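You operate a simulated robot arm through the tools that you are given. There is no shell and no other tool.

Carry out the task below with a simulated robot arm. There is one attempt and no reset: what you move stays moved.

TASK
Take the wet strip off rim 2 and wipe the plaster away before it sets.
Fine: the strip goes in the dustpan; rinse the old plaster out of the brown pad in the brown tray before you wipe, and end with it on the end shelf. Set down upright: brown pad.
Where things are to end (x, y in the base frame): brown pad within 60 mm of [520, 410].

Only the result counts: the job must be done as asked and must still hold three seconds after the hand-in. Knocking over, shifting, dropping, spilling or breaking anything else fails it.

THE ROBOT
A 6-joint arm with a four-finger gripper, fixed in place. Base frame: the origin is at the foot of the arm, x ahead of it, y to its left, z up. Units: mm, rad, N and s.
Its first joint turns from -2.897 to 2.897 rad. Payload 3.43 kg.
The tool frame sits at the grasp point between the pads (the TCP): z along the fingers, y along the line on which they close. The tips reach 30 mm beyond it. Largest opening 120 mm; the body of the gripper starts 85 mm behind the TCP.
Orientation is told as [roll, pitch, yaw] about the base's x, y, z axes, in that order, counted from this pose: with the fingers straight down and closing along the base's y, the tool's x points along the base's -x, its y along +y and its z along -z.

THE INTERFACE
- The arm moves only by the tool drive_tool. Its argument "moves" is a list of rows, each an object (a shift or turn left out is 0, a gripper value left out holds the last) with "delta_rot": the turn, a rotation vector about the tool's x, y, z in rad, a list of three; "delta_pos": the shift along the tool's x, y, z in mm, a list of three; "fingers": the opening, from 0 (shut) to 1 (fully open). In form: [{"delta_rot": [rx, ry, rz], "delta_pos": [tx, ty, tz], "fingers": fingers}, ...]. A call has 1 to 20 rows; each row shifts and turns the commanded pose from where the row before left it, along the tool's axes as they then stand. A row lasts 0.2 s, in which the tool goes at most 50 mm and 0.15 rad; a call with a longer step from one row to the next is refused whole, and so is a gripper value outside its range. Where a pose cannot be reached the arm comes as near as it can. A force on the tool above 90 N (or 10 N above the force at the start of the call, whichever is more), or a blocked arm, ends the call early, and 0.2 s more pass. Each finger halts on what it meets, pressing with about 31 N; the grip force reading is that of the motor and also rises with nothing between the fingers. The clock runs only during rows and for 0.2 s after the last one: add rows that do not move to give the fingers time. The reply holds the time, the measured pose of the TCP, the force on the tool along the base axes, the opening and the grip force, in the units named above and with some noise, with the torque about the TCP (base axes, N m) and any sound that the robot's microphone picked up.
- Cameras (640 x 400 px; columns grow to the right, rows downward): "scene" is fixed at [399.7, 649.6, 1644.9]; the picture's right is [-0.70, 0.71, 0.00], its down [0.64, 0.64, -0.43] and it looks along [-0.30, -0.30, -0.90] (base axes); focal length 230 px, centre (320, 200). "wrist" rides on the gripper at [71, -17, -121] in the tool frame; the picture's right is [0.23, 0.97, 0.00], its down [-0.81, 0.19, -0.55] and it looks along [-0.54, 0.13, 0.83] (tool axes); focal length 275 px, centre (320, 200). There is no depth. A picture from a camera that has moved, and an enlarged one, comes with that camera's place and axes in the base frame and with its lens.
- snapshot(camera): a new picture of that camera. No time passes.
- inspect(camera, box): a new picture of the part [left, top, right, bottom] of that camera's present view, enlarged. No time passes.
- job_done(): hands the job in; it is judged then, once.

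Places have to be worked out from the pictures, the camera data and where the tool is seen. Open the gripper and draw the arm clear of the work before you hand the job in, unless the task says otherwise.

The tools are called by a JSON object that holds its "op" and its "data". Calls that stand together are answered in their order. drive_tool: Moves the arm, as the interface text tells. Its arguments: {"type":"object","properties":{"moves":{"type":"array","items":{"type":"object","properties":{"delta_rot":{"type":"array","items":{"type":"number"}},"delta_pos":{"type":"array","items":{"type":"number"}},"fingers":{"type":"number"}}}}},"required":["moves"]} The other tools are called the same way: snapshot (camera) takes a picture; inspect (camera, box) takes an enlarged picture of a part of a camera's view; job_done () hands the job in.

At the start:

```text
t: 0.0
eef_pos: [263.6, 388.6, 1320.8]
tcp_rot: [0.002, 0.003, 0.003]
ft_force: [0.6, 0.0, -0.4]
wrist_torque: [-0.04, 0.0, 0.0]
grip_width: 120.0
grasp_force: 0.0
```

scene: 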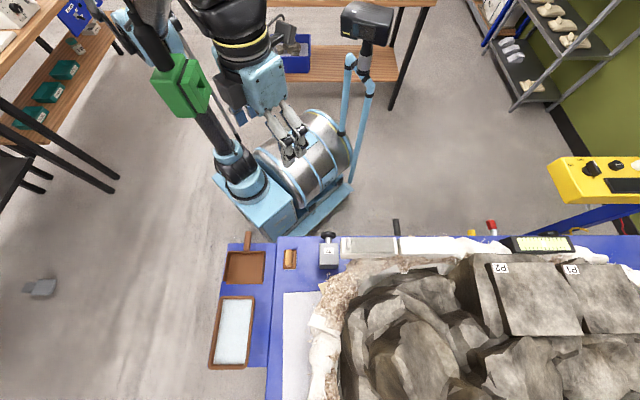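
wrist: 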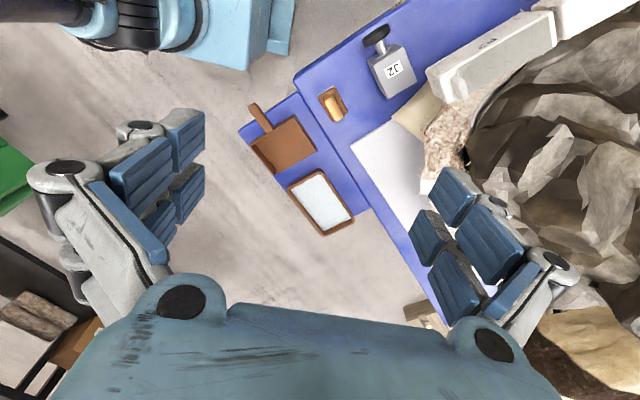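

I start by looking more closely at the work area in both camera views.

{"op": "inspect", "data": {"camera": "scene", "box": [200, 210, 360, 310]}}

{"op": "inspect", "data": {"camera": "scene", "box": [200, 280, 360, 400]}}

{"op": "inspect", "data": {"camera": "scene", "box": [320, 200, 480, 300]}}

{"op": "inspect", "data": {"camera": "scene", "box": [480, 200, 640, 300]}}

{"op": "inspect", "data": {"camera": "wrist", "box": [230, 0, 640, 256]}}

```text
4.00 times, centred on (280, 260) of scene
camera zoom: at [399.7, 649.6, 1644.9], right [-0.7, 0.71, 0.0], down [0.64, 0.64, -0.43], along [-0.3, -0.3, -0.9], focal length 918 px, centre (480, -40)
```

zoom: 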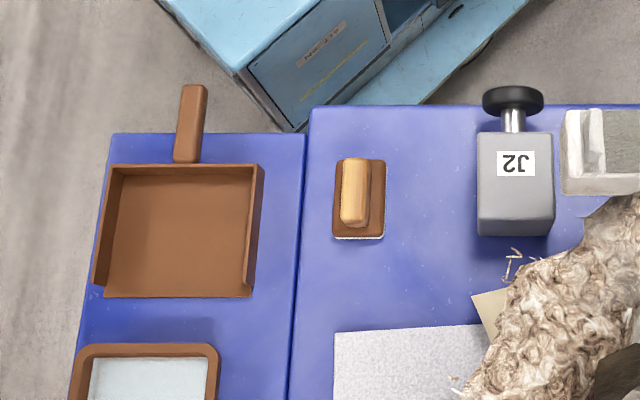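

```text
3.33 times, centred on (280, 340) of scene
camera zoom: at [399.7, 649.6, 1644.9], right [-0.7, 0.71, 0.0], down [0.64, 0.64, -0.43], along [-0.3, -0.3, -0.9], focal length 765 px, centre (453, -267)
```

zoom: 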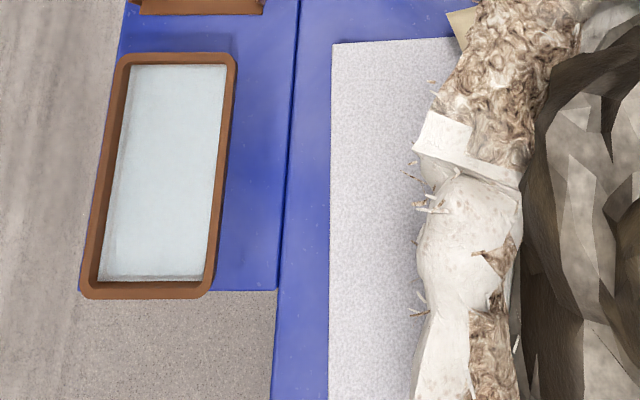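

```text
4.00 times, centred on (400, 250) of scene
camera zoom: at [399.7, 649.6, 1644.9], right [-0.7, 0.71, 0.0], down [0.64, 0.64, -0.43], along [-0.3, -0.3, -0.9], focal length 918 px, centre (0, 0)
```

zoom: 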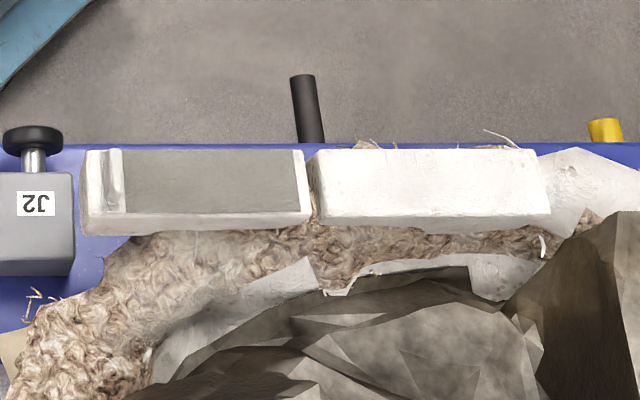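

```text
4.00 times, centred on (560, 250) of scene
camera zoom: at [399.7, 649.6, 1644.9], right [-0.7, 0.71, 0.0], down [0.64, 0.64, -0.43], along [-0.3, -0.3, -0.9], focal length 918 px, centre (-640, 0)
```

zoom: 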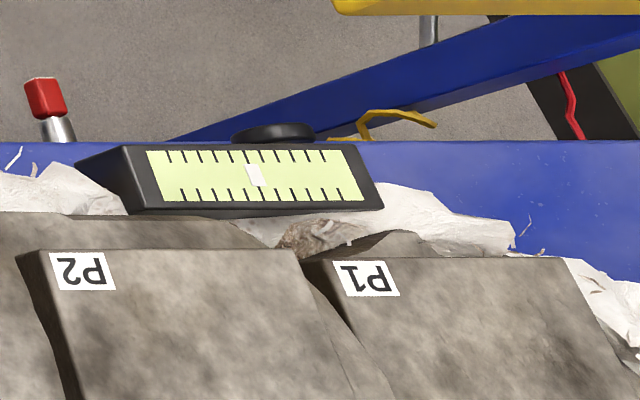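

```text
1.56 times, centred on (435, 128) of wrist
camera zoom: at [192.7, 369.4, 1442.2], right [-0.23, 0.97, 0.0], down [0.81, 0.19, 0.55], along [0.54, 0.13, -0.83], focal length 430 px, centre (140, 312)
```

zoom: 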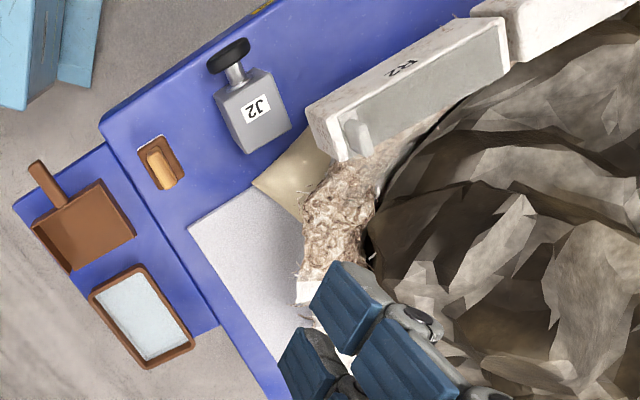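

The R2 label faces the robot and the grey strip lies on top of that rim, which triangulates to about z 1010, much higher than the table. The pad is near (359, 447, 766). I check the surroundings of the arm before moving.

{"op": "inspect", "data": {"camera": "scene", "box": [180, 0, 440, 240]}}

{"op": "inspect", "data": {"camera": "wrist", "box": [230, 60, 390, 160]}}

{"op": "inspect", "data": {"camera": "wrist", "box": [410, 0, 570, 100]}}

{"op": "inspect", "data": {"camera": "wrist", "box": [230, 150, 390, 250]}}

```text
1.67 times, centred on (310, 120) of scene
camera zoom: at [399.7, 649.6, 1644.9], right [-0.7, 0.71, 0.0], down [0.64, 0.64, -0.43], along [-0.3, -0.3, -0.9], focal length 383 px, centre (337, 333)
```

zoom: 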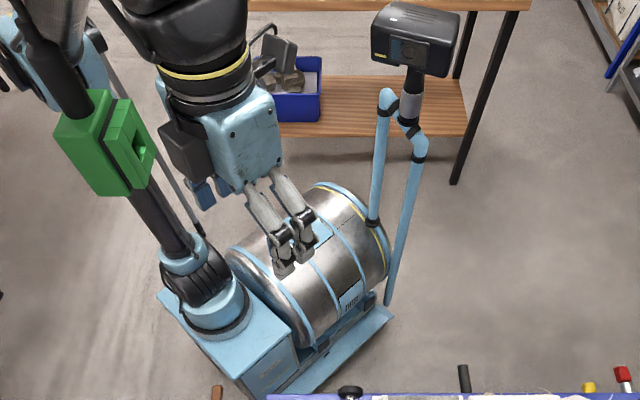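

```text
4.00 times, centred on (310, 110) of wrist
camera zoom: at [192.7, 369.4, 1442.2], right [-0.23, 0.97, 0.0], down [0.81, 0.19, 0.55], along [0.54, 0.13, -0.83], focal length 1101 px, centre (360, 560)
```

zoom: 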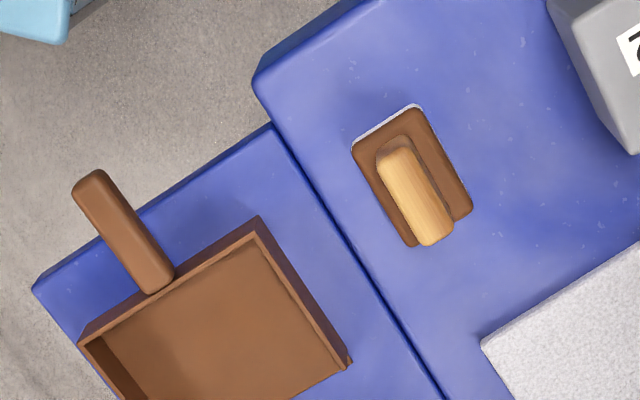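

```text
4.00 times, centred on (490, 50) of wrist
camera zoom: at [192.7, 369.4, 1442.2], right [-0.23, 0.97, 0.0], down [0.81, 0.19, 0.55], along [0.54, 0.13, -0.83], focal length 1101 px, centre (-360, 800)
```

zoom: 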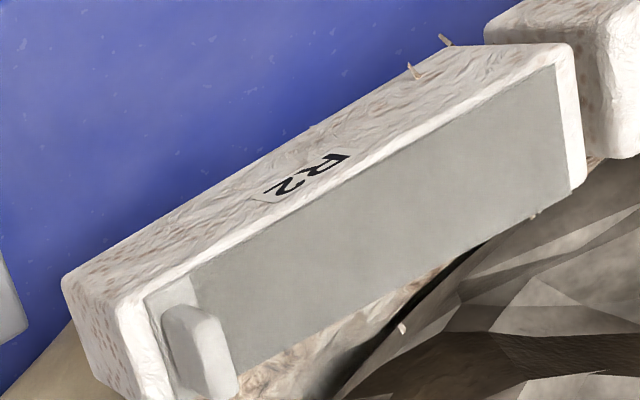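

```text
4.00 times, centred on (310, 200) of wrist
camera zoom: at [192.7, 369.4, 1442.2], right [-0.23, 0.97, 0.0], down [0.81, 0.19, 0.55], along [0.54, 0.13, -0.83], focal length 1101 px, centre (360, 200)
```

zoom: 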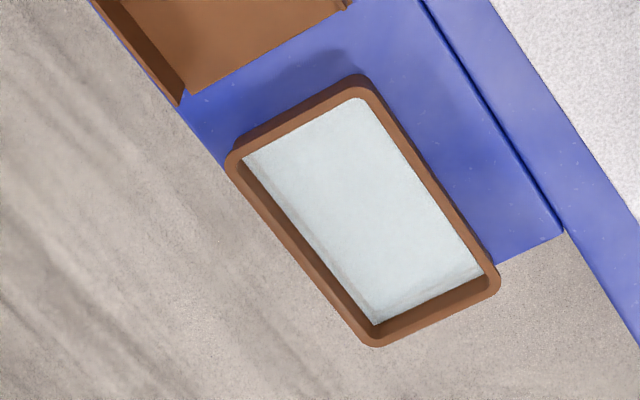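

The strip has an upright tab at its near end. I move the gripper above rim 2, turned 45° to match the rim's long axis, for a close look.

{"op": "drive_tool", "data": {"moves": [{"delta_pos": [11, 35, 24], "delta_rot": [0, 0, 0]}, {"delta_pos": [11, 35, 24]}, {"delta_pos": [11, 35, 24]}, {"delta_pos": [11, 35, 24]}, {"delta_pos": [11, 35, 24]}, {"delta_pos": [11, 35, 24]}, {"delta_pos": [12, 38, 26]}, {"delta_rot": [0, 0, -0.131]}, {"delta_rot": [0, 0, -0.131]}, {"delta_rot": [0, 0, -0.131]}, {"delta_rot": [0, 0, -0.131]}, {"delta_rot": [0, 0, -0.131]}, {"delta_rot": [0, 0, -0.131]}]}}

{"op": "snapshot", "data": {"camera": "wrist"}}

{"op": "snapshot", "data": {"camera": "scene"}}

```text
t: 2.8
eef_pos: [171.2, 634.6, 1153.5]
tcp_rot: [-0.007, -0.008, 0.789]
ft_force: [0.3, 0.8, 0.4]
wrist_torque: [0.0, -0.01, -0.02]
grip_width: 119.9
grasp_force: 0.1
```

```text
taken
camera wrist: at [132.3, 571.8, 1274.3], right [-0.85, 0.52, -0.01], down [0.43, 0.71, 0.56], along [0.3, 0.47, -0.83], focal length 275 px, centre (320, 200)
```

wrist: 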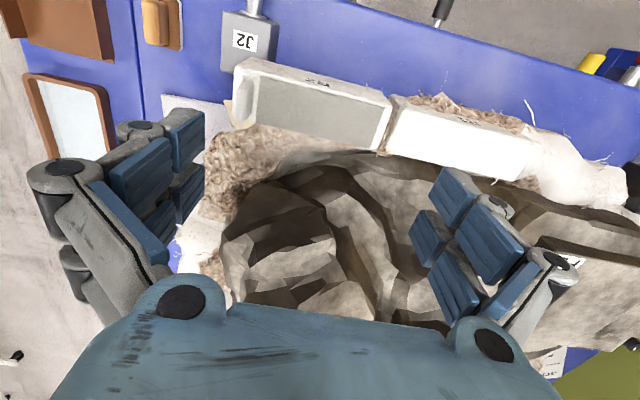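

```text
taken
```

scene: 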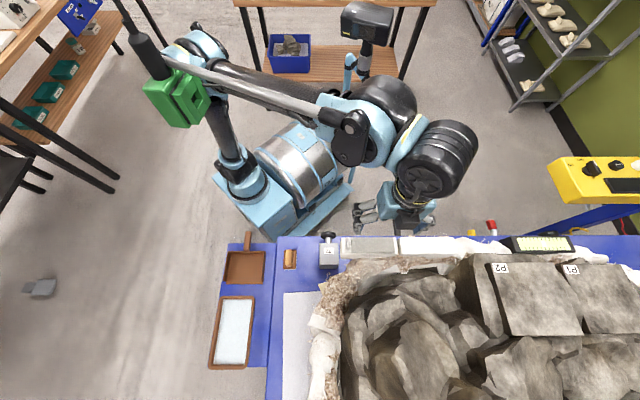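

Now a magnified look at rim 2 and the tab from here, to triangulate precisely.

{"op": "inspect", "data": {"camera": "wrist", "box": [220, 40, 400, 152]}}

{"op": "inspect", "data": {"camera": "scene", "box": [335, 230, 407, 275]}}

{"op": "inspect", "data": {"camera": "wrist", "box": [0, 0, 200, 125]}}

```text
3.56 times, centred on (310, 96) of wrist
camera zoom: at [132.3, 571.8, 1274.3], right [-0.85, 0.52, -0.01], down [0.43, 0.71, 0.56], along [0.3, 0.47, -0.83], focal length 979 px, centre (356, 570)
```

zoom: 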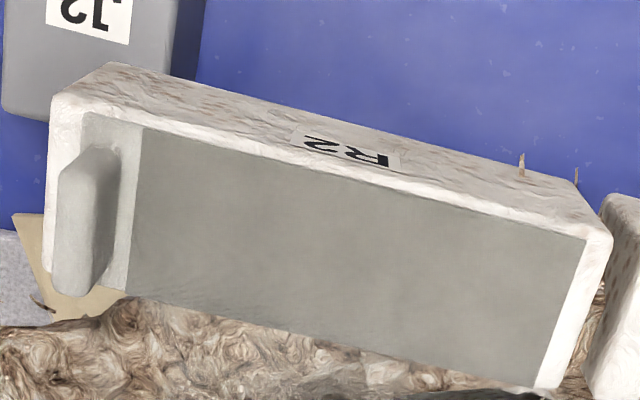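

```text
8.89 times, centred on (371, 252) of scene
camera zoom: at [399.7, 649.6, 1644.9], right [-0.7, 0.71, 0.0], down [0.64, 0.64, -0.43], along [-0.3, -0.3, -0.9], focal length 2041 px, centre (-133, -267)
```

zoom: 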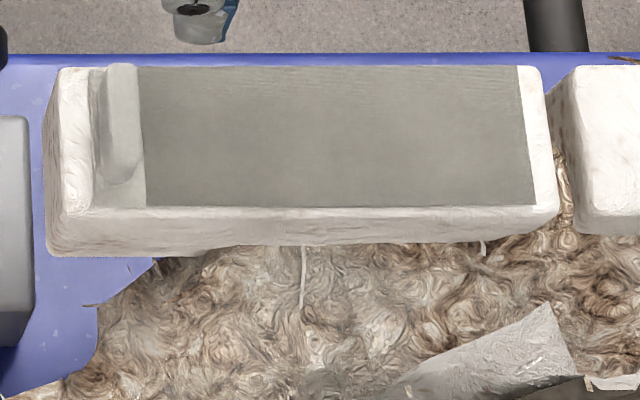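

```text
3.20 times, centred on (100, 62) of wrist
camera zoom: at [132.3, 571.8, 1274.3], right [-0.85, 0.52, -0.01], down [0.43, 0.71, 0.56], along [0.3, 0.47, -0.83], focal length 881 px, centre (1024, 640)
```

zoom: 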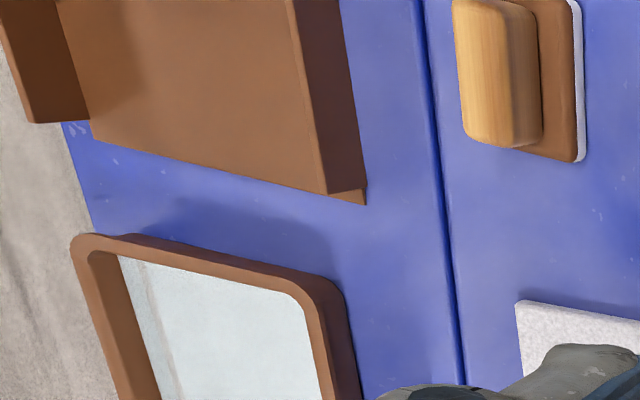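

The strip's top lies at z≈999, with corners near (216,571), (119,667), (150,699) and (247,602). I zoom on the tab for its height and thickness.

{"op": "inspect", "data": {"camera": "wrist", "box": [224, 60, 272, 130]}}

{"op": "inspect", "data": {"camera": "scene", "box": [338, 234, 358, 260]}}

```text
5.71 times, centred on (248, 95) of wrist
camera zoom: at [132.3, 571.8, 1274.3], right [-0.85, 0.52, -0.01], down [0.43, 0.71, 0.56], along [0.3, 0.47, -0.83], focal length 1573 px, centre (731, 800)
```

zoom: 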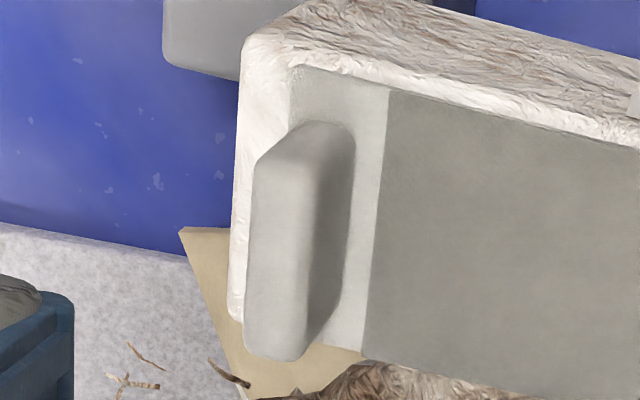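

```text
15.38 times, centred on (348, 247) of scene
camera zoom: at [399.7, 649.6, 1644.9], right [-0.7, 0.71, 0.0], down [0.64, 0.64, -0.43], along [-0.3, -0.3, -0.9], focal length 3532 px, centre (-111, -523)
```

zoom: 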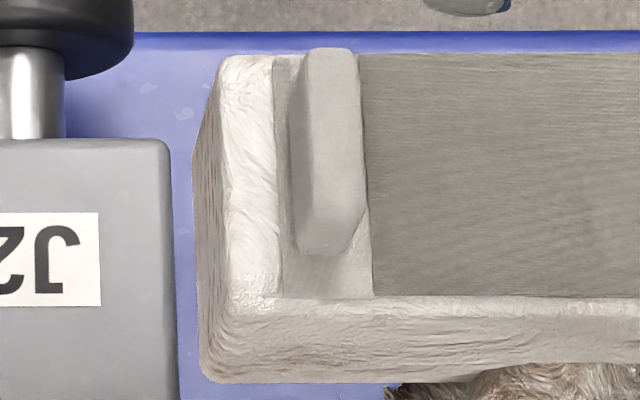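

The tab is about 9 mm thick, centred near (227, 590), from z 999 to about 1022. I move above it with the fingers partly closed and check how accurately the arm follows.

{"op": "drive_tool", "data": {"moves": [{"delta_pos": [-3, -24, 26], "fingers": 0.45}, {"delta_pos": [-3, -24, 26]}, {"delta_pos": [-2, -23, 26]}, {}]}}

{"op": "snapshot", "data": {"camera": "wrist"}}

{"op": "inspect", "data": {"camera": "scene", "box": [300, 180, 428, 260]}}

```text
t: 3.8
eef_pos: [227.5, 590.2, 1076.3]
tcp_rot: [-0.005, -0.008, 0.788]
ft_force: [0.9, -0.1, 0.1]
wrist_torque: [0.02, 0.03, -0.01]
grip_width: 54.1
grasp_force: 0.1
```

```text
taken
camera wrist: at [188.6, 527.5, 1196.5], right [-0.85, 0.52, -0.01], down [0.43, 0.71, 0.56], along [0.3, 0.47, -0.83], focal length 275 px, centre (320, 200)
```

wrist: 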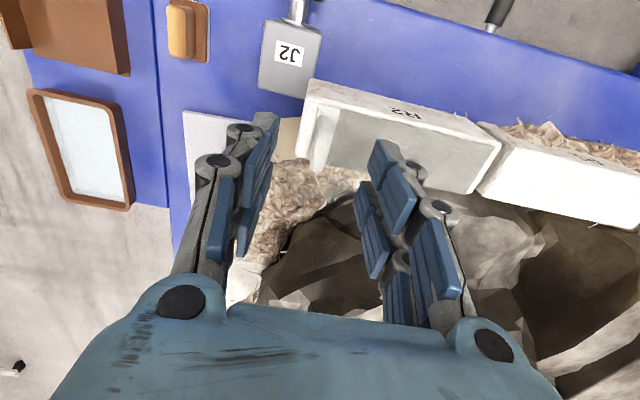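

```text
5.00 times, centred on (364, 220) of scene
camera zoom: at [399.7, 649.6, 1644.9], right [-0.7, 0.71, 0.0], down [0.64, 0.64, -0.43], along [-0.3, -0.3, -0.9], focal length 1148 px, centre (100, 100)
```

zoom: 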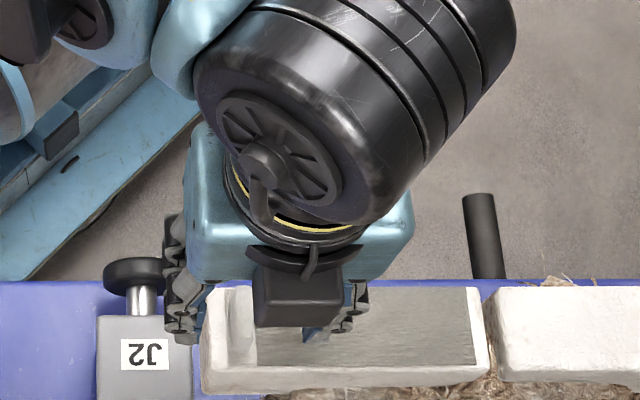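

The arm followed accurately. I zoom to verify the tab sits between the fingertips before lowering.

{"op": "inspect", "data": {"camera": "wrist", "box": [240, 80, 416, 190]}}

```text
3.64 times, centred on (328, 135) of wrist
camera zoom: at [188.6, 527.5, 1196.5], right [-0.85, 0.52, -0.01], down [0.43, 0.71, 0.56], along [0.3, 0.47, -0.83], focal length 1001 px, centre (291, 436)
```

zoom: 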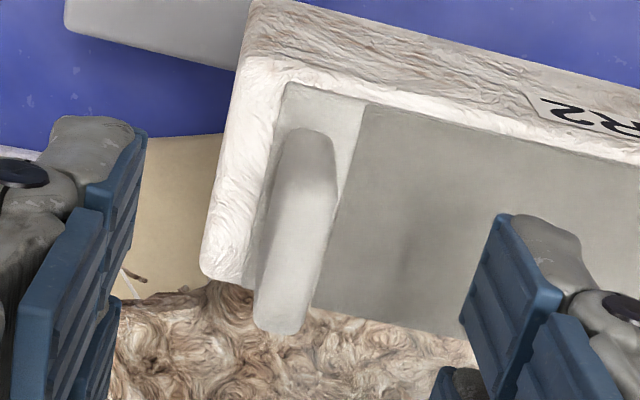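

The tab centre computes to about (226, 589.5), matching the tool. I descend to tips at z≈1004 and close on the tab.

{"op": "drive_tool", "data": {"moves": [{"delta_pos": [1, 0, 21]}, {"delta_pos": [0, 0, 21]}, {"fingers": 0.0}, {}, {}]}}

{"op": "inspect", "data": {"camera": "wrist", "box": [240, 80, 416, 190]}}

```text
t: 5.0
eef_pos: [227.2, 591.5, 1035.4]
tcp_rot: [-0.007, -0.009, 0.785]
ft_force: [0.3, 0.3, -0.4]
wrist_torque: [-0.01, 0.01, -0.05]
grip_width: 9.1
grasp_force: 31.2
```

```text
3.64 times, centred on (328, 135) of wrist
camera zoom: at [188.4, 528.3, 1154.8], right [-0.85, 0.52, -0.01], down [0.43, 0.71, 0.56], along [0.3, 0.47, -0.83], focal length 1001 px, centre (291, 436)
```

zoom: 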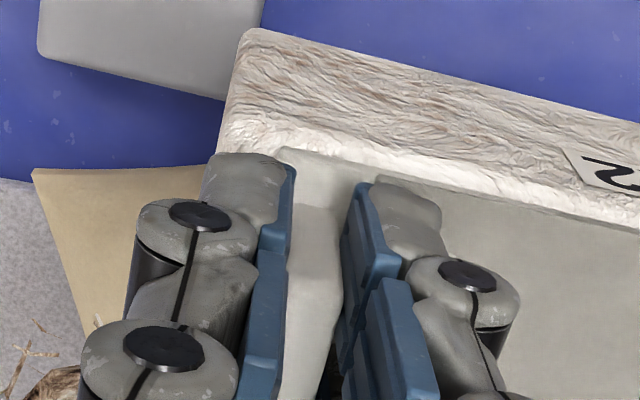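

The tab is gripped (9.1 mm). I begin peeling gently upward and watch the force.

{"op": "drive_tool", "data": {"moves": [{"delta_pos": [0, 0, -4]}, {"delta_pos": [0, 1, -4]}, {"delta_pos": [0, 2, -6]}]}}

{"op": "snapshot", "data": {"camera": "wrist"}}

{"op": "inspect", "data": {"camera": "scene", "box": [300, 200, 428, 280]}}

```text
t: 5.8
eef_pos: [225.3, 593.1, 1048.4]
tcp_rot: [-0.007, -0.009, 0.787]
ft_force: [0.2, 0.2, -0.4]
wrist_torque: [-0.01, 0.0, -0.03]
grip_width: 9.2
grasp_force: 30.7
```

```text
taken
camera wrist: at [185.6, 530.3, 1168.5], right [-0.85, 0.52, -0.01], down [0.43, 0.71, 0.56], along [0.3, 0.47, -0.83], focal length 275 px, centre (320, 200)
```

wrist: 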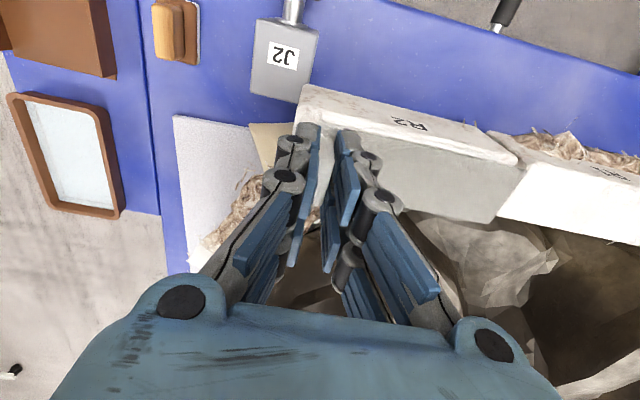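

```text
5.00 times, centred on (364, 240) of scene
camera zoom: at [399.7, 649.6, 1644.9], right [-0.7, 0.71, 0.0], down [0.64, 0.64, -0.43], along [-0.3, -0.3, -0.9], focal length 1148 px, centre (100, 0)
```

zoom: 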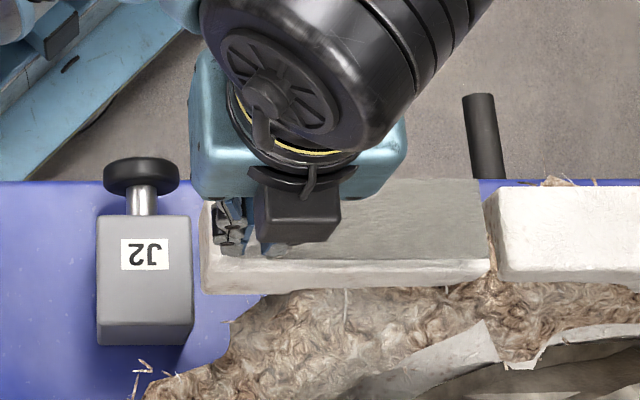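

The force stays near zero; I check whether the strip has lifted with the tab.

{"op": "inspect", "data": {"camera": "wrist", "box": [260, 60, 540, 235]}}

{"op": "inspect", "data": {"camera": "scene", "box": [335, 230, 407, 275]}}

```text
2.29 times, centred on (400, 148) of wrist
camera zoom: at [185.6, 530.3, 1168.5], right [-0.85, 0.52, -0.01], down [0.43, 0.71, 0.56], along [0.3, 0.47, -0.83], focal length 629 px, centre (137, 320)
```

zoom: 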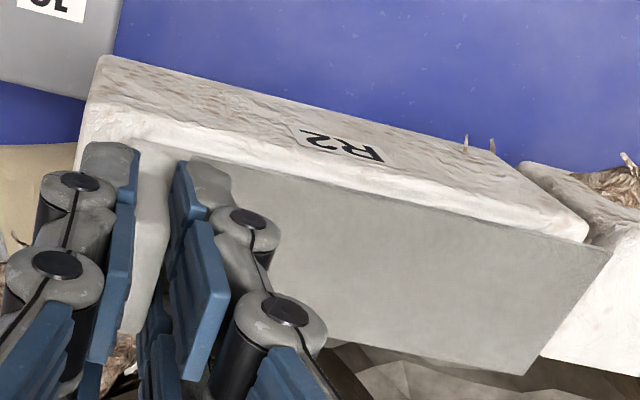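

```text
8.89 times, centred on (371, 252) of scene
camera zoom: at [399.7, 649.6, 1644.9], right [-0.7, 0.71, 0.0], down [0.64, 0.64, -0.43], along [-0.3, -0.3, -0.9], focal length 2041 px, centre (-133, -267)
```

zoom: 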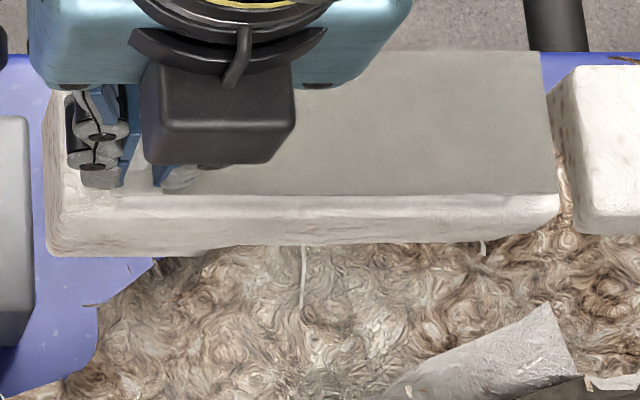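

The strip comes off whole as a stiff piece. I lift it clear and carry it over toward the dustpan, staying high, to look at the pan from above.

{"op": "drive_tool", "data": {"moves": [{"delta_pos": [0, 0, -20]}, {"delta_pos": [0, 0, -35]}, {"delta_pos": [-2, -25, 0]}, {"delta_pos": [-2, -40, 0]}, {"delta_pos": [-3, -44, 0]}, {"delta_pos": [-3, -44, 0]}, {"delta_pos": [-3, -44, 0]}, {"delta_pos": [-3, -44, 0]}, {"delta_pos": [-3, -44, 0]}, {"delta_pos": [-3, -44, 20]}, {"delta_pos": [0, -30, 30]}, {"delta_pos": [0, -10, 40]}, {"delta_pos": [0, 0, 20]}]}}

{"op": "snapshot", "data": {"camera": "wrist"}}

{"op": "inspect", "data": {"camera": "scene", "box": [335, 230, 407, 275]}}

{"op": "snapshot", "data": {"camera": "scene"}}

```text
t: 8.6
eef_pos: [502.8, 348.3, 996.0]
tcp_rot: [-0.004, -0.009, 0.787]
ft_force: [0.2, 0.4, 0.1]
wrist_torque: [0.01, 0.01, 0.02]
grip_width: 9.3
grasp_force: 30.9
```

```text
taken
camera wrist: at [463.0, 284.6, 1116.5], right [-0.85, 0.52, -0.01], down [0.43, 0.71, 0.56], along [0.3, 0.47, -0.83], focal length 275 px, centre (320, 200)
```

wrist: 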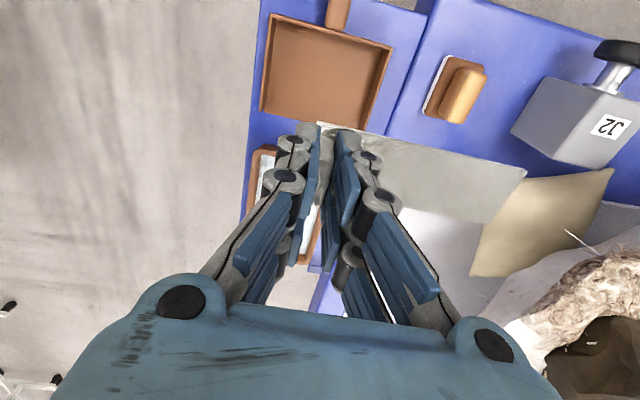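

```text
8.89 times, centred on (371, 252) of scene
camera zoom: at [399.7, 649.6, 1644.9], right [-0.7, 0.71, 0.0], down [0.64, 0.64, -0.43], along [-0.3, -0.3, -0.9], focal length 2041 px, centre (-133, -267)
```

zoom: 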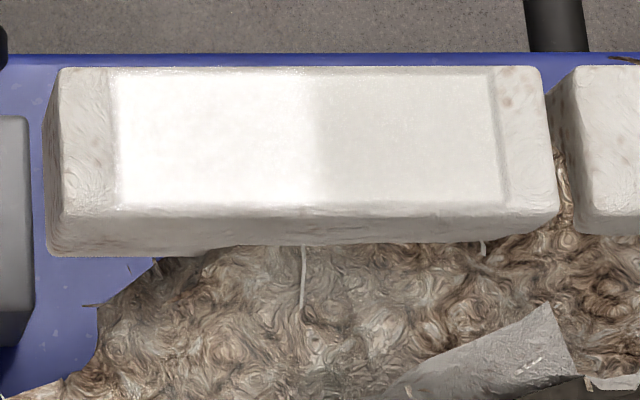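

```text
taken
```

scene: 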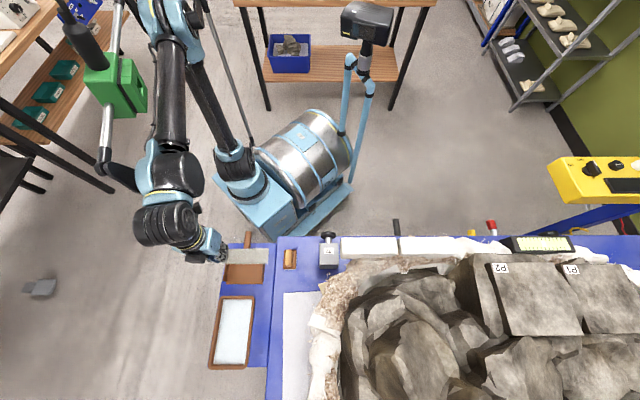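

The plaster left on rim 2's top is now visible as a white patch. I zoom on the dustpan, pad and tray from here.

{"op": "inspect", "data": {"camera": "wrist", "box": [240, 0, 432, 120]}}

{"op": "inspect", "data": {"camera": "wrist", "box": [400, 20, 528, 140]}}

{"op": "inspect", "data": {"camera": "scene", "box": [205, 230, 301, 290]}}

{"op": "inspect", "data": {"camera": "scene", "box": [200, 280, 312, 380]}}

```text
3.33 times, centred on (336, 60) of wrist
camera zoom: at [463.0, 284.6, 1116.5], right [-0.85, 0.52, -0.01], down [0.43, 0.71, 0.56], along [0.3, 0.47, -0.83], focal length 918 px, centre (267, 667)
```

zoom: 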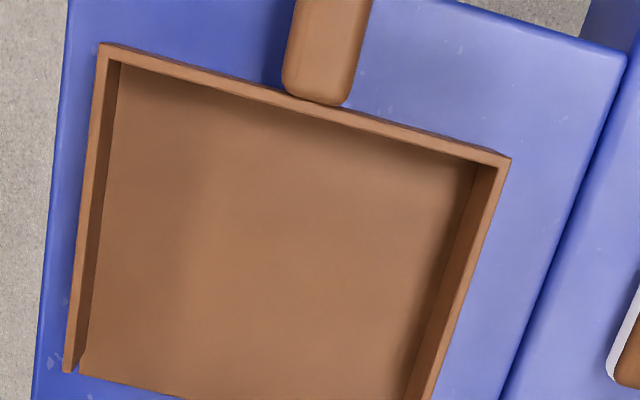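

```text
3.33 times, centred on (464, 80) of wrist
camera zoom: at [463.0, 284.6, 1116.5], right [-0.85, 0.52, -0.01], down [0.43, 0.71, 0.56], along [0.3, 0.47, -0.83], focal length 918 px, centre (-160, 600)
```

zoom: 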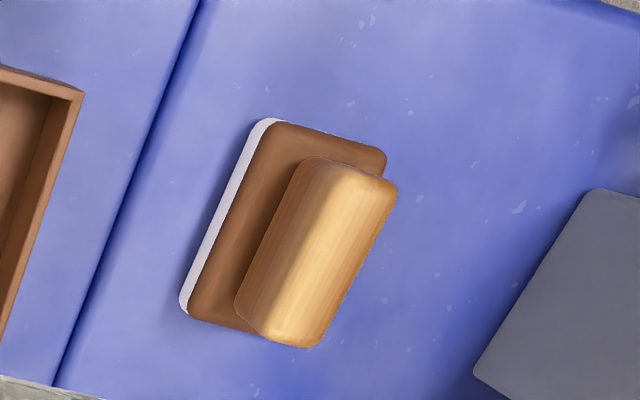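

```text
6.67 times, centred on (253, 260) of scene
camera zoom: at [399.7, 649.6, 1644.9], right [-0.7, 0.71, 0.0], down [0.64, 0.64, -0.43], along [-0.3, -0.3, -0.9], focal length 1531 px, centre (767, -200)
```

zoom: 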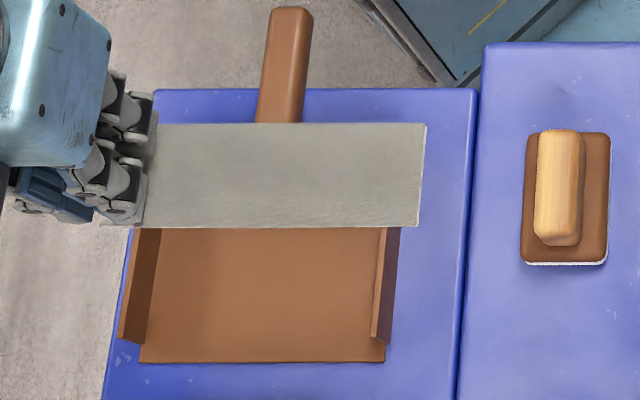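

```text
4.00 times, centred on (256, 330) of scene
camera zoom: at [399.7, 649.6, 1644.9], right [-0.7, 0.71, 0.0], down [0.64, 0.64, -0.43], along [-0.3, -0.3, -0.9], focal length 918 px, centre (576, -320)
```

zoom: 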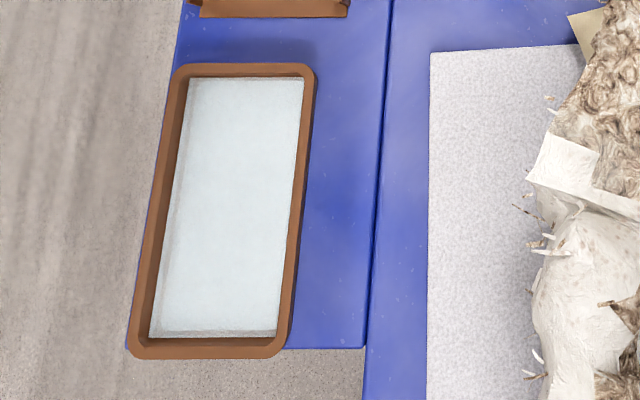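

The dustpan works out at about 139 mm wide × 117 mm deep, open toward the tray, floor z≈731. The strip measures 137×45 mm, so it only fits at an angle, with its back end toward the far-right corner. I turn the strip another 55° and lower it part-way to check alignment.

{"op": "drive_tool", "data": {"moves": [{"delta_pos": [-33.4, -18, 0]}, {"delta_pos": [-33.4, -18, 0]}, {"delta_rot": [0, 0, -0.12]}, {"delta_rot": [0, 0, -0.14]}, {"delta_rot": [0, 0, -0.14]}, {"delta_rot": [0, 0, -0.14]}, {"delta_rot": [0, 0, -0.14]}, {"delta_rot": [0, 0, -0.14]}, {"delta_rot": [0, 0, -0.14], "delta_pos": [0, 0, 20]}, {"delta_pos": [0, 0, 40]}, {"delta_pos": [0, 0, 40]}, {"delta_pos": [0, 0, 30]}, {"delta_pos": [0, 0, 20]}, {}]}}

{"op": "snapshot", "data": {"camera": "wrist"}}

{"op": "inspect", "data": {"camera": "scene", "box": [205, 230, 317, 300]}}

```text
t: 11.6
eef_pos: [578.0, 371.0, 846.6]
tcp_rot: [-0.011, 0.0, 1.749]
ft_force: [-1.2, -0.6, -0.1]
wrist_torque: [0.03, -0.03, 0.01]
grip_width: 9.3
grasp_force: 31.2
```

```text
taken
camera wrist: at [605.6, 302.6, 967.3], right [-0.92, -0.4, -0.01], down [-0.34, 0.76, 0.55], along [-0.21, 0.51, -0.83], focal length 275 px, centre (320, 200)
```

wrist: 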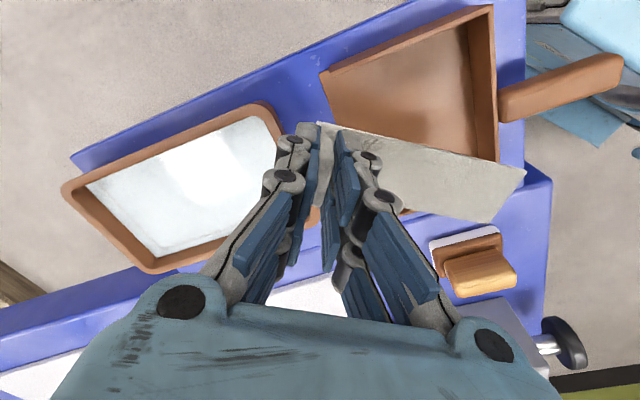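

```text
5.71 times, centred on (261, 265) of scene
camera zoom: at [399.7, 649.6, 1644.9], right [-0.7, 0.71, 0.0], down [0.64, 0.64, -0.43], along [-0.3, -0.3, -0.9], focal length 1312 px, centre (657, -171)
```

zoom: 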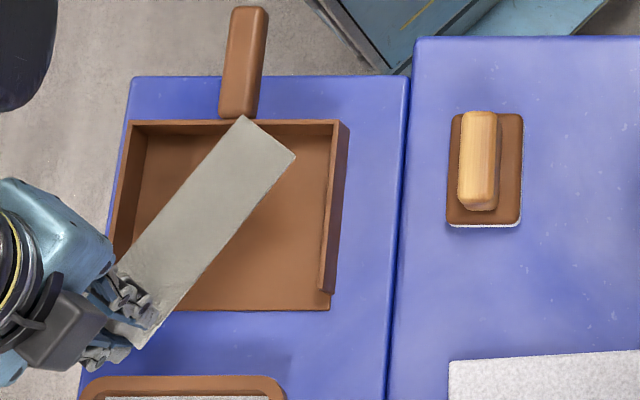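

The strip is above the pan at the intended angle. I zoom for exact pan and tray edges before lowering further.

{"op": "inspect", "data": {"camera": "wrist", "box": [260, 0, 540, 175]}}

{"op": "inspect", "data": {"camera": "scene", "box": [215, 245, 279, 305]}}

```text
2.29 times, centred on (400, 88) of wrist
camera zoom: at [605.6, 302.6, 967.3], right [-0.92, -0.4, -0.01], down [-0.34, 0.76, 0.55], along [-0.21, 0.51, -0.83], focal length 629 px, centre (137, 457)
```

zoom: 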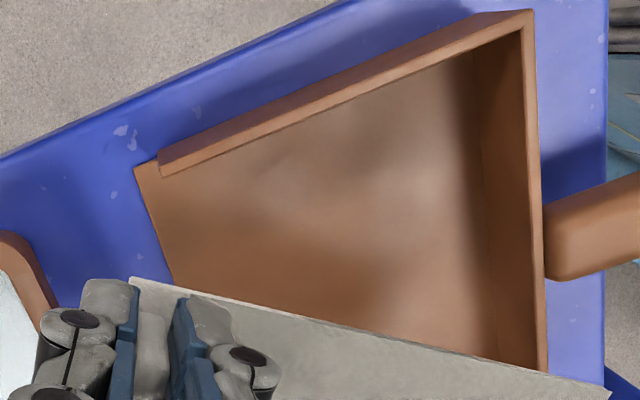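

```text
6.67 times, centred on (247, 275) of scene
camera zoom: at [399.7, 649.6, 1644.9], right [-0.7, 0.71, 0.0], down [0.64, 0.64, -0.43], along [-0.3, -0.3, -0.9], focal length 1531 px, centre (807, -300)
```

zoom: 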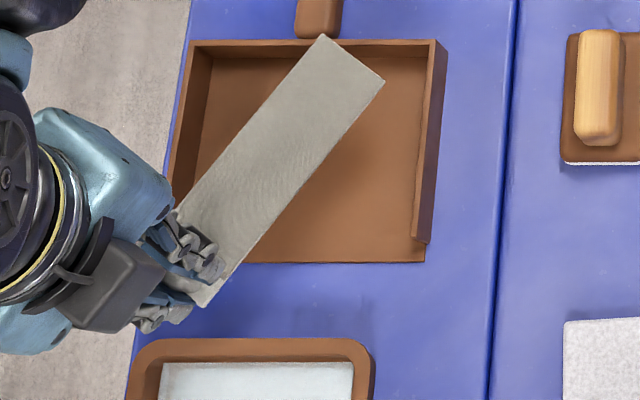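

Pan rim z≈750, floor ≈725–730; strip corners clear the walls by about 3–6 mm and the tray by about 8 mm. I nudge 1.8 mm left and lower to rim height, then recheck.

{"op": "drive_tool", "data": {"moves": [{"delta_pos": [1.8, 0, 25]}, {"delta_pos": [0, 0, 20]}, {"delta_pos": [0, 0, 10]}, {}]}}

{"op": "inspect", "data": {"camera": "wrist", "box": [220, 0, 540, 200]}}

{"op": "inspect", "data": {"camera": "scene", "box": [215, 245, 279, 305]}}

```text
t: 12.6
eef_pos: [578.5, 368.5, 790.1]
tcp_rot: [-0.01, -0.001, 1.747]
ft_force: [0.3, -0.1, 0.0]
wrist_torque: [-0.01, -0.04, 0.01]
grip_width: 8.9
grasp_force: 31.0
```

```text
2.00 times, centred on (380, 100) of wrist
camera zoom: at [607.1, 300.0, 911.9], right [-0.92, -0.4, -0.01], down [-0.34, 0.76, 0.55], along [-0.21, 0.51, -0.83], focal length 551 px, centre (200, 400)
```

zoom: 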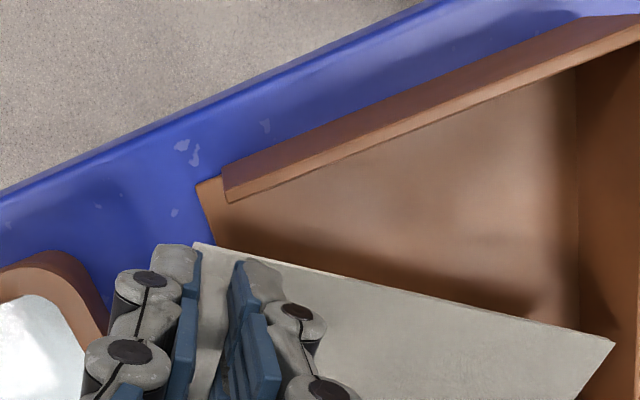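

```text
6.67 times, centred on (247, 275) of scene
camera zoom: at [399.7, 649.6, 1644.9], right [-0.7, 0.71, 0.0], down [0.64, 0.64, -0.43], along [-0.3, -0.3, -0.9], focal length 1531 px, centre (807, -300)
```

zoom: 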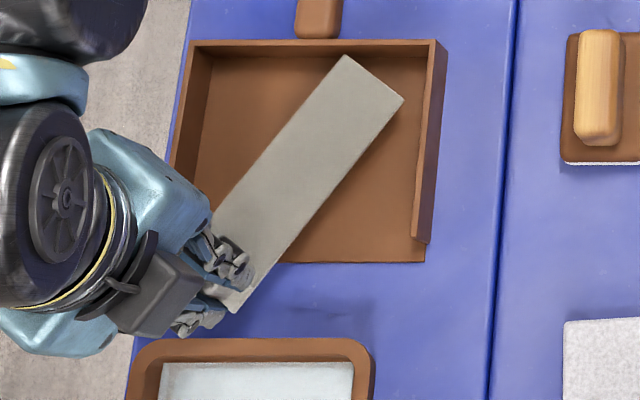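

Clearances look fine on all sides. I lower the remaining distance in small steps, watching the force.

{"op": "drive_tool", "data": {"moves": [{"delta_pos": [0, 0, 12]}, {"delta_pos": [0, 0, 6]}, {"delta_pos": [0, 0, 2]}]}}

{"op": "inspect", "data": {"camera": "scene", "box": [215, 245, 279, 305]}}

{"op": "snapshot", "data": {"camera": "wrist"}}

```text
t: 13.4
eef_pos: [578.1, 368.7, 771.7]
tcp_rot: [-0.01, -0.001, 1.748]
ft_force: [-0.2, -0.3, -0.8]
wrist_torque: [-0.01, -0.01, -0.02]
grip_width: 9.5
grasp_force: 30.8
```

```text
6.67 times, centred on (247, 275) of scene
camera zoom: at [399.7, 649.6, 1644.9], right [-0.7, 0.71, 0.0], down [0.64, 0.64, -0.43], along [-0.3, -0.3, -0.9], focal length 1531 px, centre (807, -300)
```

zoom: 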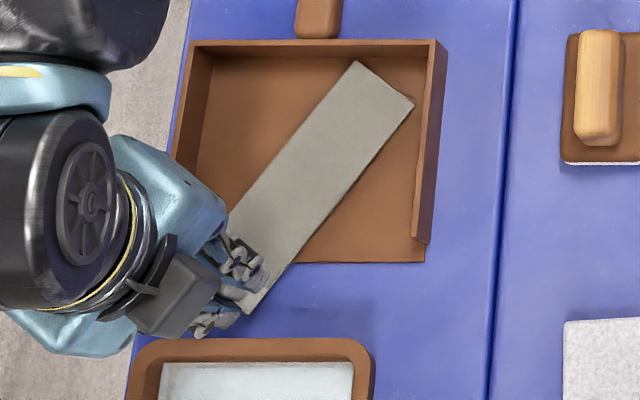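

```text
taken
camera wrist: at [606.0, 300.2, 892.1], right [-0.92, -0.4, -0.01], down [-0.34, 0.76, 0.55], along [-0.21, 0.51, -0.83], focal length 275 px, centre (320, 200)
```

wrist: 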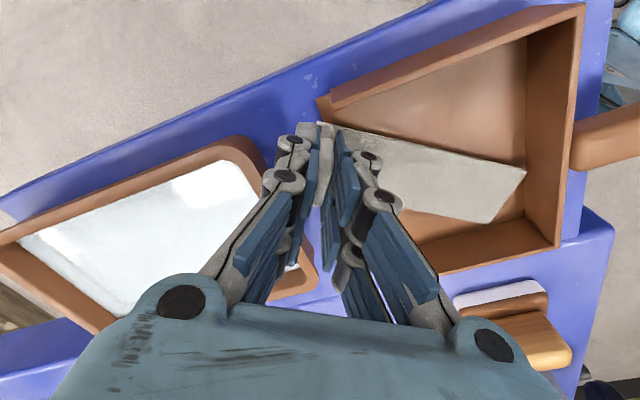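

No contact yet, so I keep lowering in 2 mm steps.

{"op": "drive_tool", "data": {"moves": [{"delta_pos": [0, 0, 2]}, {"delta_pos": [0, 0, 1.5]}]}}

```text
t: 14.0
eef_pos: [577.4, 367.4, 767.1]
tcp_rot: [-0.012, 0.002, 1.748]
ft_force: [-0.3, -0.7, 0.2]
wrist_torque: [0.02, 0.03, 0.01]
grip_width: 9.1
grasp_force: 30.9
```

{"op": "drive_tool", "data": {"moves": [{"delta_pos": [0, 0, 2]}, {"delta_pos": [0, 0, 1.5]}]}}

{"op": "inspect", "data": {"camera": "scene", "box": [215, 245, 279, 305]}}

{"op": "inspect", "data": {"camera": "wrist", "box": [220, 60, 604, 300]}}

```text
t: 14.6
eef_pos: [577.3, 368.3, 765.8]
tcp_rot: [-0.012, 0.0, 1.747]
ft_force: [1.2, 0.8, 15.6]
wrist_torque: [0.09, 0.22, -0.01]
grip_width: 9.1
grasp_force: 30.8
```

```text
6.67 times, centred on (247, 275) of scene
camera zoom: at [399.7, 649.6, 1644.9], right [-0.7, 0.71, 0.0], down [0.64, 0.64, -0.43], along [-0.3, -0.3, -0.9], focal length 1531 px, centre (807, -300)
```

zoom: 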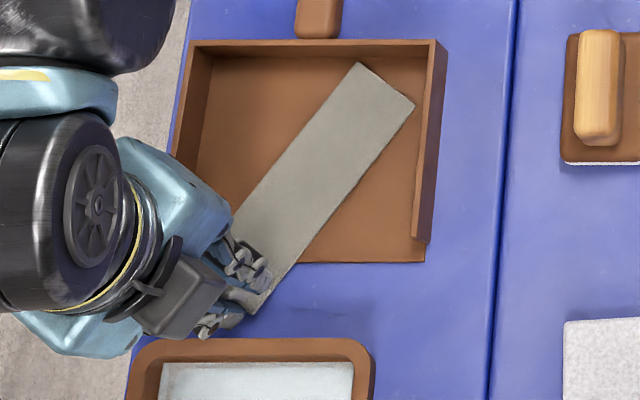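

```text
1.67 times, centred on (412, 180) of wrist
camera zoom: at [605.9, 300.5, 885.8], right [-0.92, -0.4, -0.01], down [-0.34, 0.76, 0.55], along [-0.21, 0.51, -0.83], focal length 459 px, centre (167, 233)
```

zoom: 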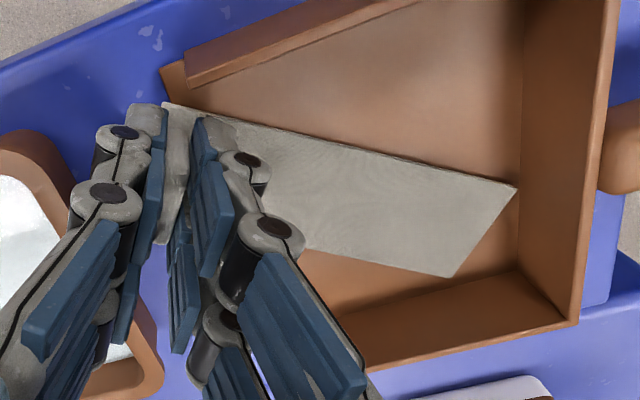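

The strip has touched the pan floor (15 N). I ease off 1 mm, open slightly, and withdraw straight up.

{"op": "drive_tool", "data": {"moves": [{"delta_pos": [0, 0, -1]}, {"fingers": 0.14}, {}, {"delta_pos": [0, 0, -10]}, {"delta_pos": [0, 0, -20]}, {"delta_pos": [0, 0, -40]}, {"delta_pos": [0, 0, -40]}]}}

{"op": "snapshot", "data": {"camera": "wrist"}}

{"op": "inspect", "data": {"camera": "scene", "box": [215, 245, 279, 305]}}

```text
t: 16.2
eef_pos: [577.0, 369.5, 875.7]
tcp_rot: [-0.011, 0.0, 1.747]
ft_force: [0.4, 0.3, 0.8]
wrist_torque: [0.02, 0.0, 0.01]
grip_width: 16.9
grasp_force: 0.0
```

```text
taken
camera wrist: at [605.8, 301.2, 996.6], right [-0.92, -0.4, -0.01], down [-0.34, 0.76, 0.55], along [-0.21, 0.51, -0.83], focal length 275 px, centre (320, 200)
```

wrist: 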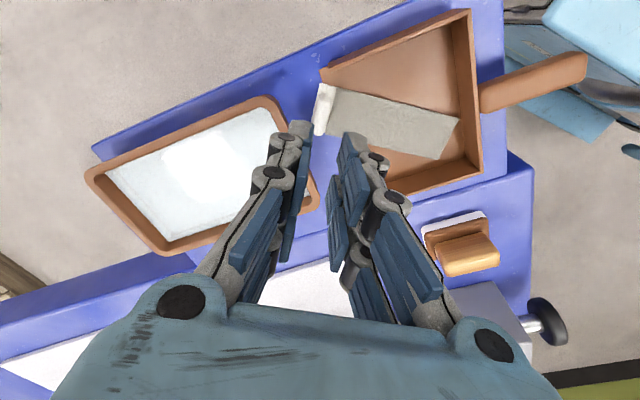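

```text
6.67 times, centred on (247, 275) of scene
camera zoom: at [399.7, 649.6, 1644.9], right [-0.7, 0.71, 0.0], down [0.64, 0.64, -0.43], along [-0.3, -0.3, -0.9], focal length 1531 px, centre (807, -300)
```

zoom: 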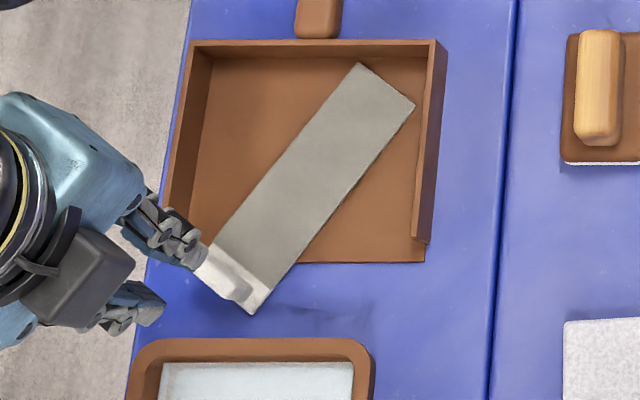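

The strip lies in the pan. Next I turn the hand back to 45°, open it, and look straight down at the free part of the end shelf and the pad.

{"op": "drive_tool", "data": {"moves": [{"delta_pos": [-24.4, 21.7, -8], "delta_rot": [0, 0, 0]}, {"delta_pos": [-24.4, 21.7, -8]}, {"delta_pos": [-24.4, 21.7, -8], "fingers": 1.0}, {"delta_rot": [0, 0, 0.1374]}, {"delta_rot": [0, 0, 0.1374]}, {"delta_rot": [0, 0, 0.1374]}, {"delta_rot": [0, 0, 0.1374]}, {"delta_rot": [0, 0, 0.1374]}, {"delta_rot": [0, 0, 0.1374]}, {"delta_rot": [0, 0, 0.1374]}, {}]}}

{"op": "snapshot", "data": {"camera": "wrist"}}

{"op": "inspect", "data": {"camera": "wrist", "box": [200, 40, 440, 190]}}

```text
t: 18.6
eef_pos: [501.6, 429.1, 899.2]
tcp_rot: [-0.004, -0.009, 0.784]
ft_force: [-0.1, 0.5, -0.2]
wrist_torque: [0.03, 0.0, 0.02]
grip_width: 119.8
grasp_force: 0.0
```

```text
taken
camera wrist: at [461.4, 365.7, 1019.1], right [-0.85, 0.53, -0.01], down [0.43, 0.71, 0.56], along [0.3, 0.47, -0.83], focal length 275 px, centre (320, 200)
```

wrist: 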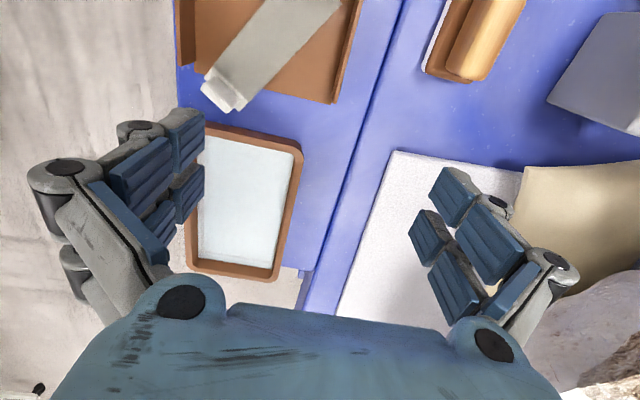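

```text
2.67 times, centred on (320, 115) of wrist
camera zoom: at [461.4, 365.7, 1019.1], right [-0.85, 0.53, -0.01], down [0.43, 0.71, 0.56], along [0.3, 0.47, -0.83], focal length 734 px, centre (320, 427)
```

zoom: 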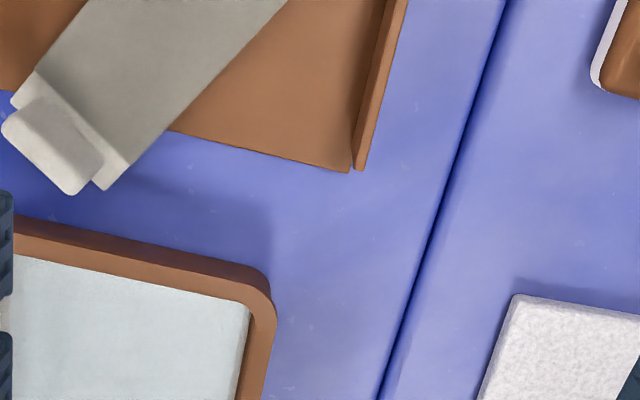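

Heights: pan floor lip ≈726, tray rim ≈743, and there is a narrow free corner of shelf right of the tray within the 60 mm circle. Now I move above the pad's wooden handle (≈(358, 443), top z≈765).

{"op": "drive_tool", "data": {"moves": [{"delta_pos": [31, 37, 10], "fingers": 0.6}, {"delta_pos": [31, 37, 20]}, {"delta_pos": [29.6, 37.5, 30]}, {"delta_pos": [0, 0, 20]}, {}]}}

{"op": "snapshot", "data": {"camera": "wrist"}}

{"op": "inspect", "data": {"camera": "wrist", "box": [230, 40, 420, 190]}}

{"op": "inspect", "data": {"camera": "scene", "box": [260, 235, 324, 285]}}

```text
refused: row 2 steps farther than a row can; nothing moved
```

```text
taken
camera wrist: at [461.4, 365.7, 1019.1], right [-0.85, 0.53, -0.01], down [0.43, 0.71, 0.56], along [0.3, 0.47, -0.83], focal length 275 px, centre (320, 200)
```

wrist: 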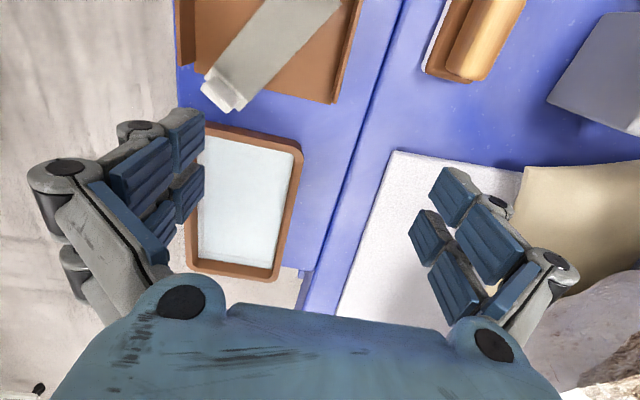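

```text
2.67 times, centred on (325, 115) of wrist
camera zoom: at [461.4, 365.7, 1019.1], right [-0.85, 0.53, -0.01], down [0.43, 0.71, 0.56], along [0.3, 0.47, -0.83], focal length 734 px, centre (307, 427)
```

zoom: 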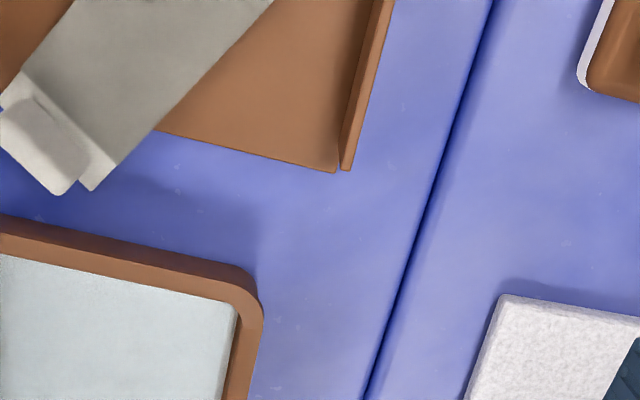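

```text
8.00 times, centred on (292, 260) of scene
camera zoom: at [399.7, 649.6, 1644.9], right [-0.7, 0.71, 0.0], down [0.64, 0.64, -0.43], along [-0.3, -0.3, -0.9], focal length 1837 px, centre (544, -280)
```

zoom: 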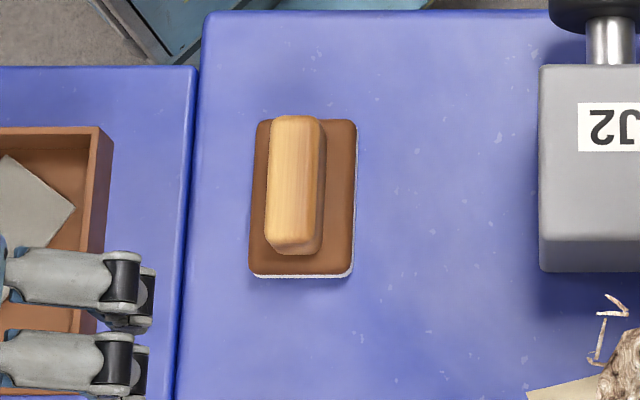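

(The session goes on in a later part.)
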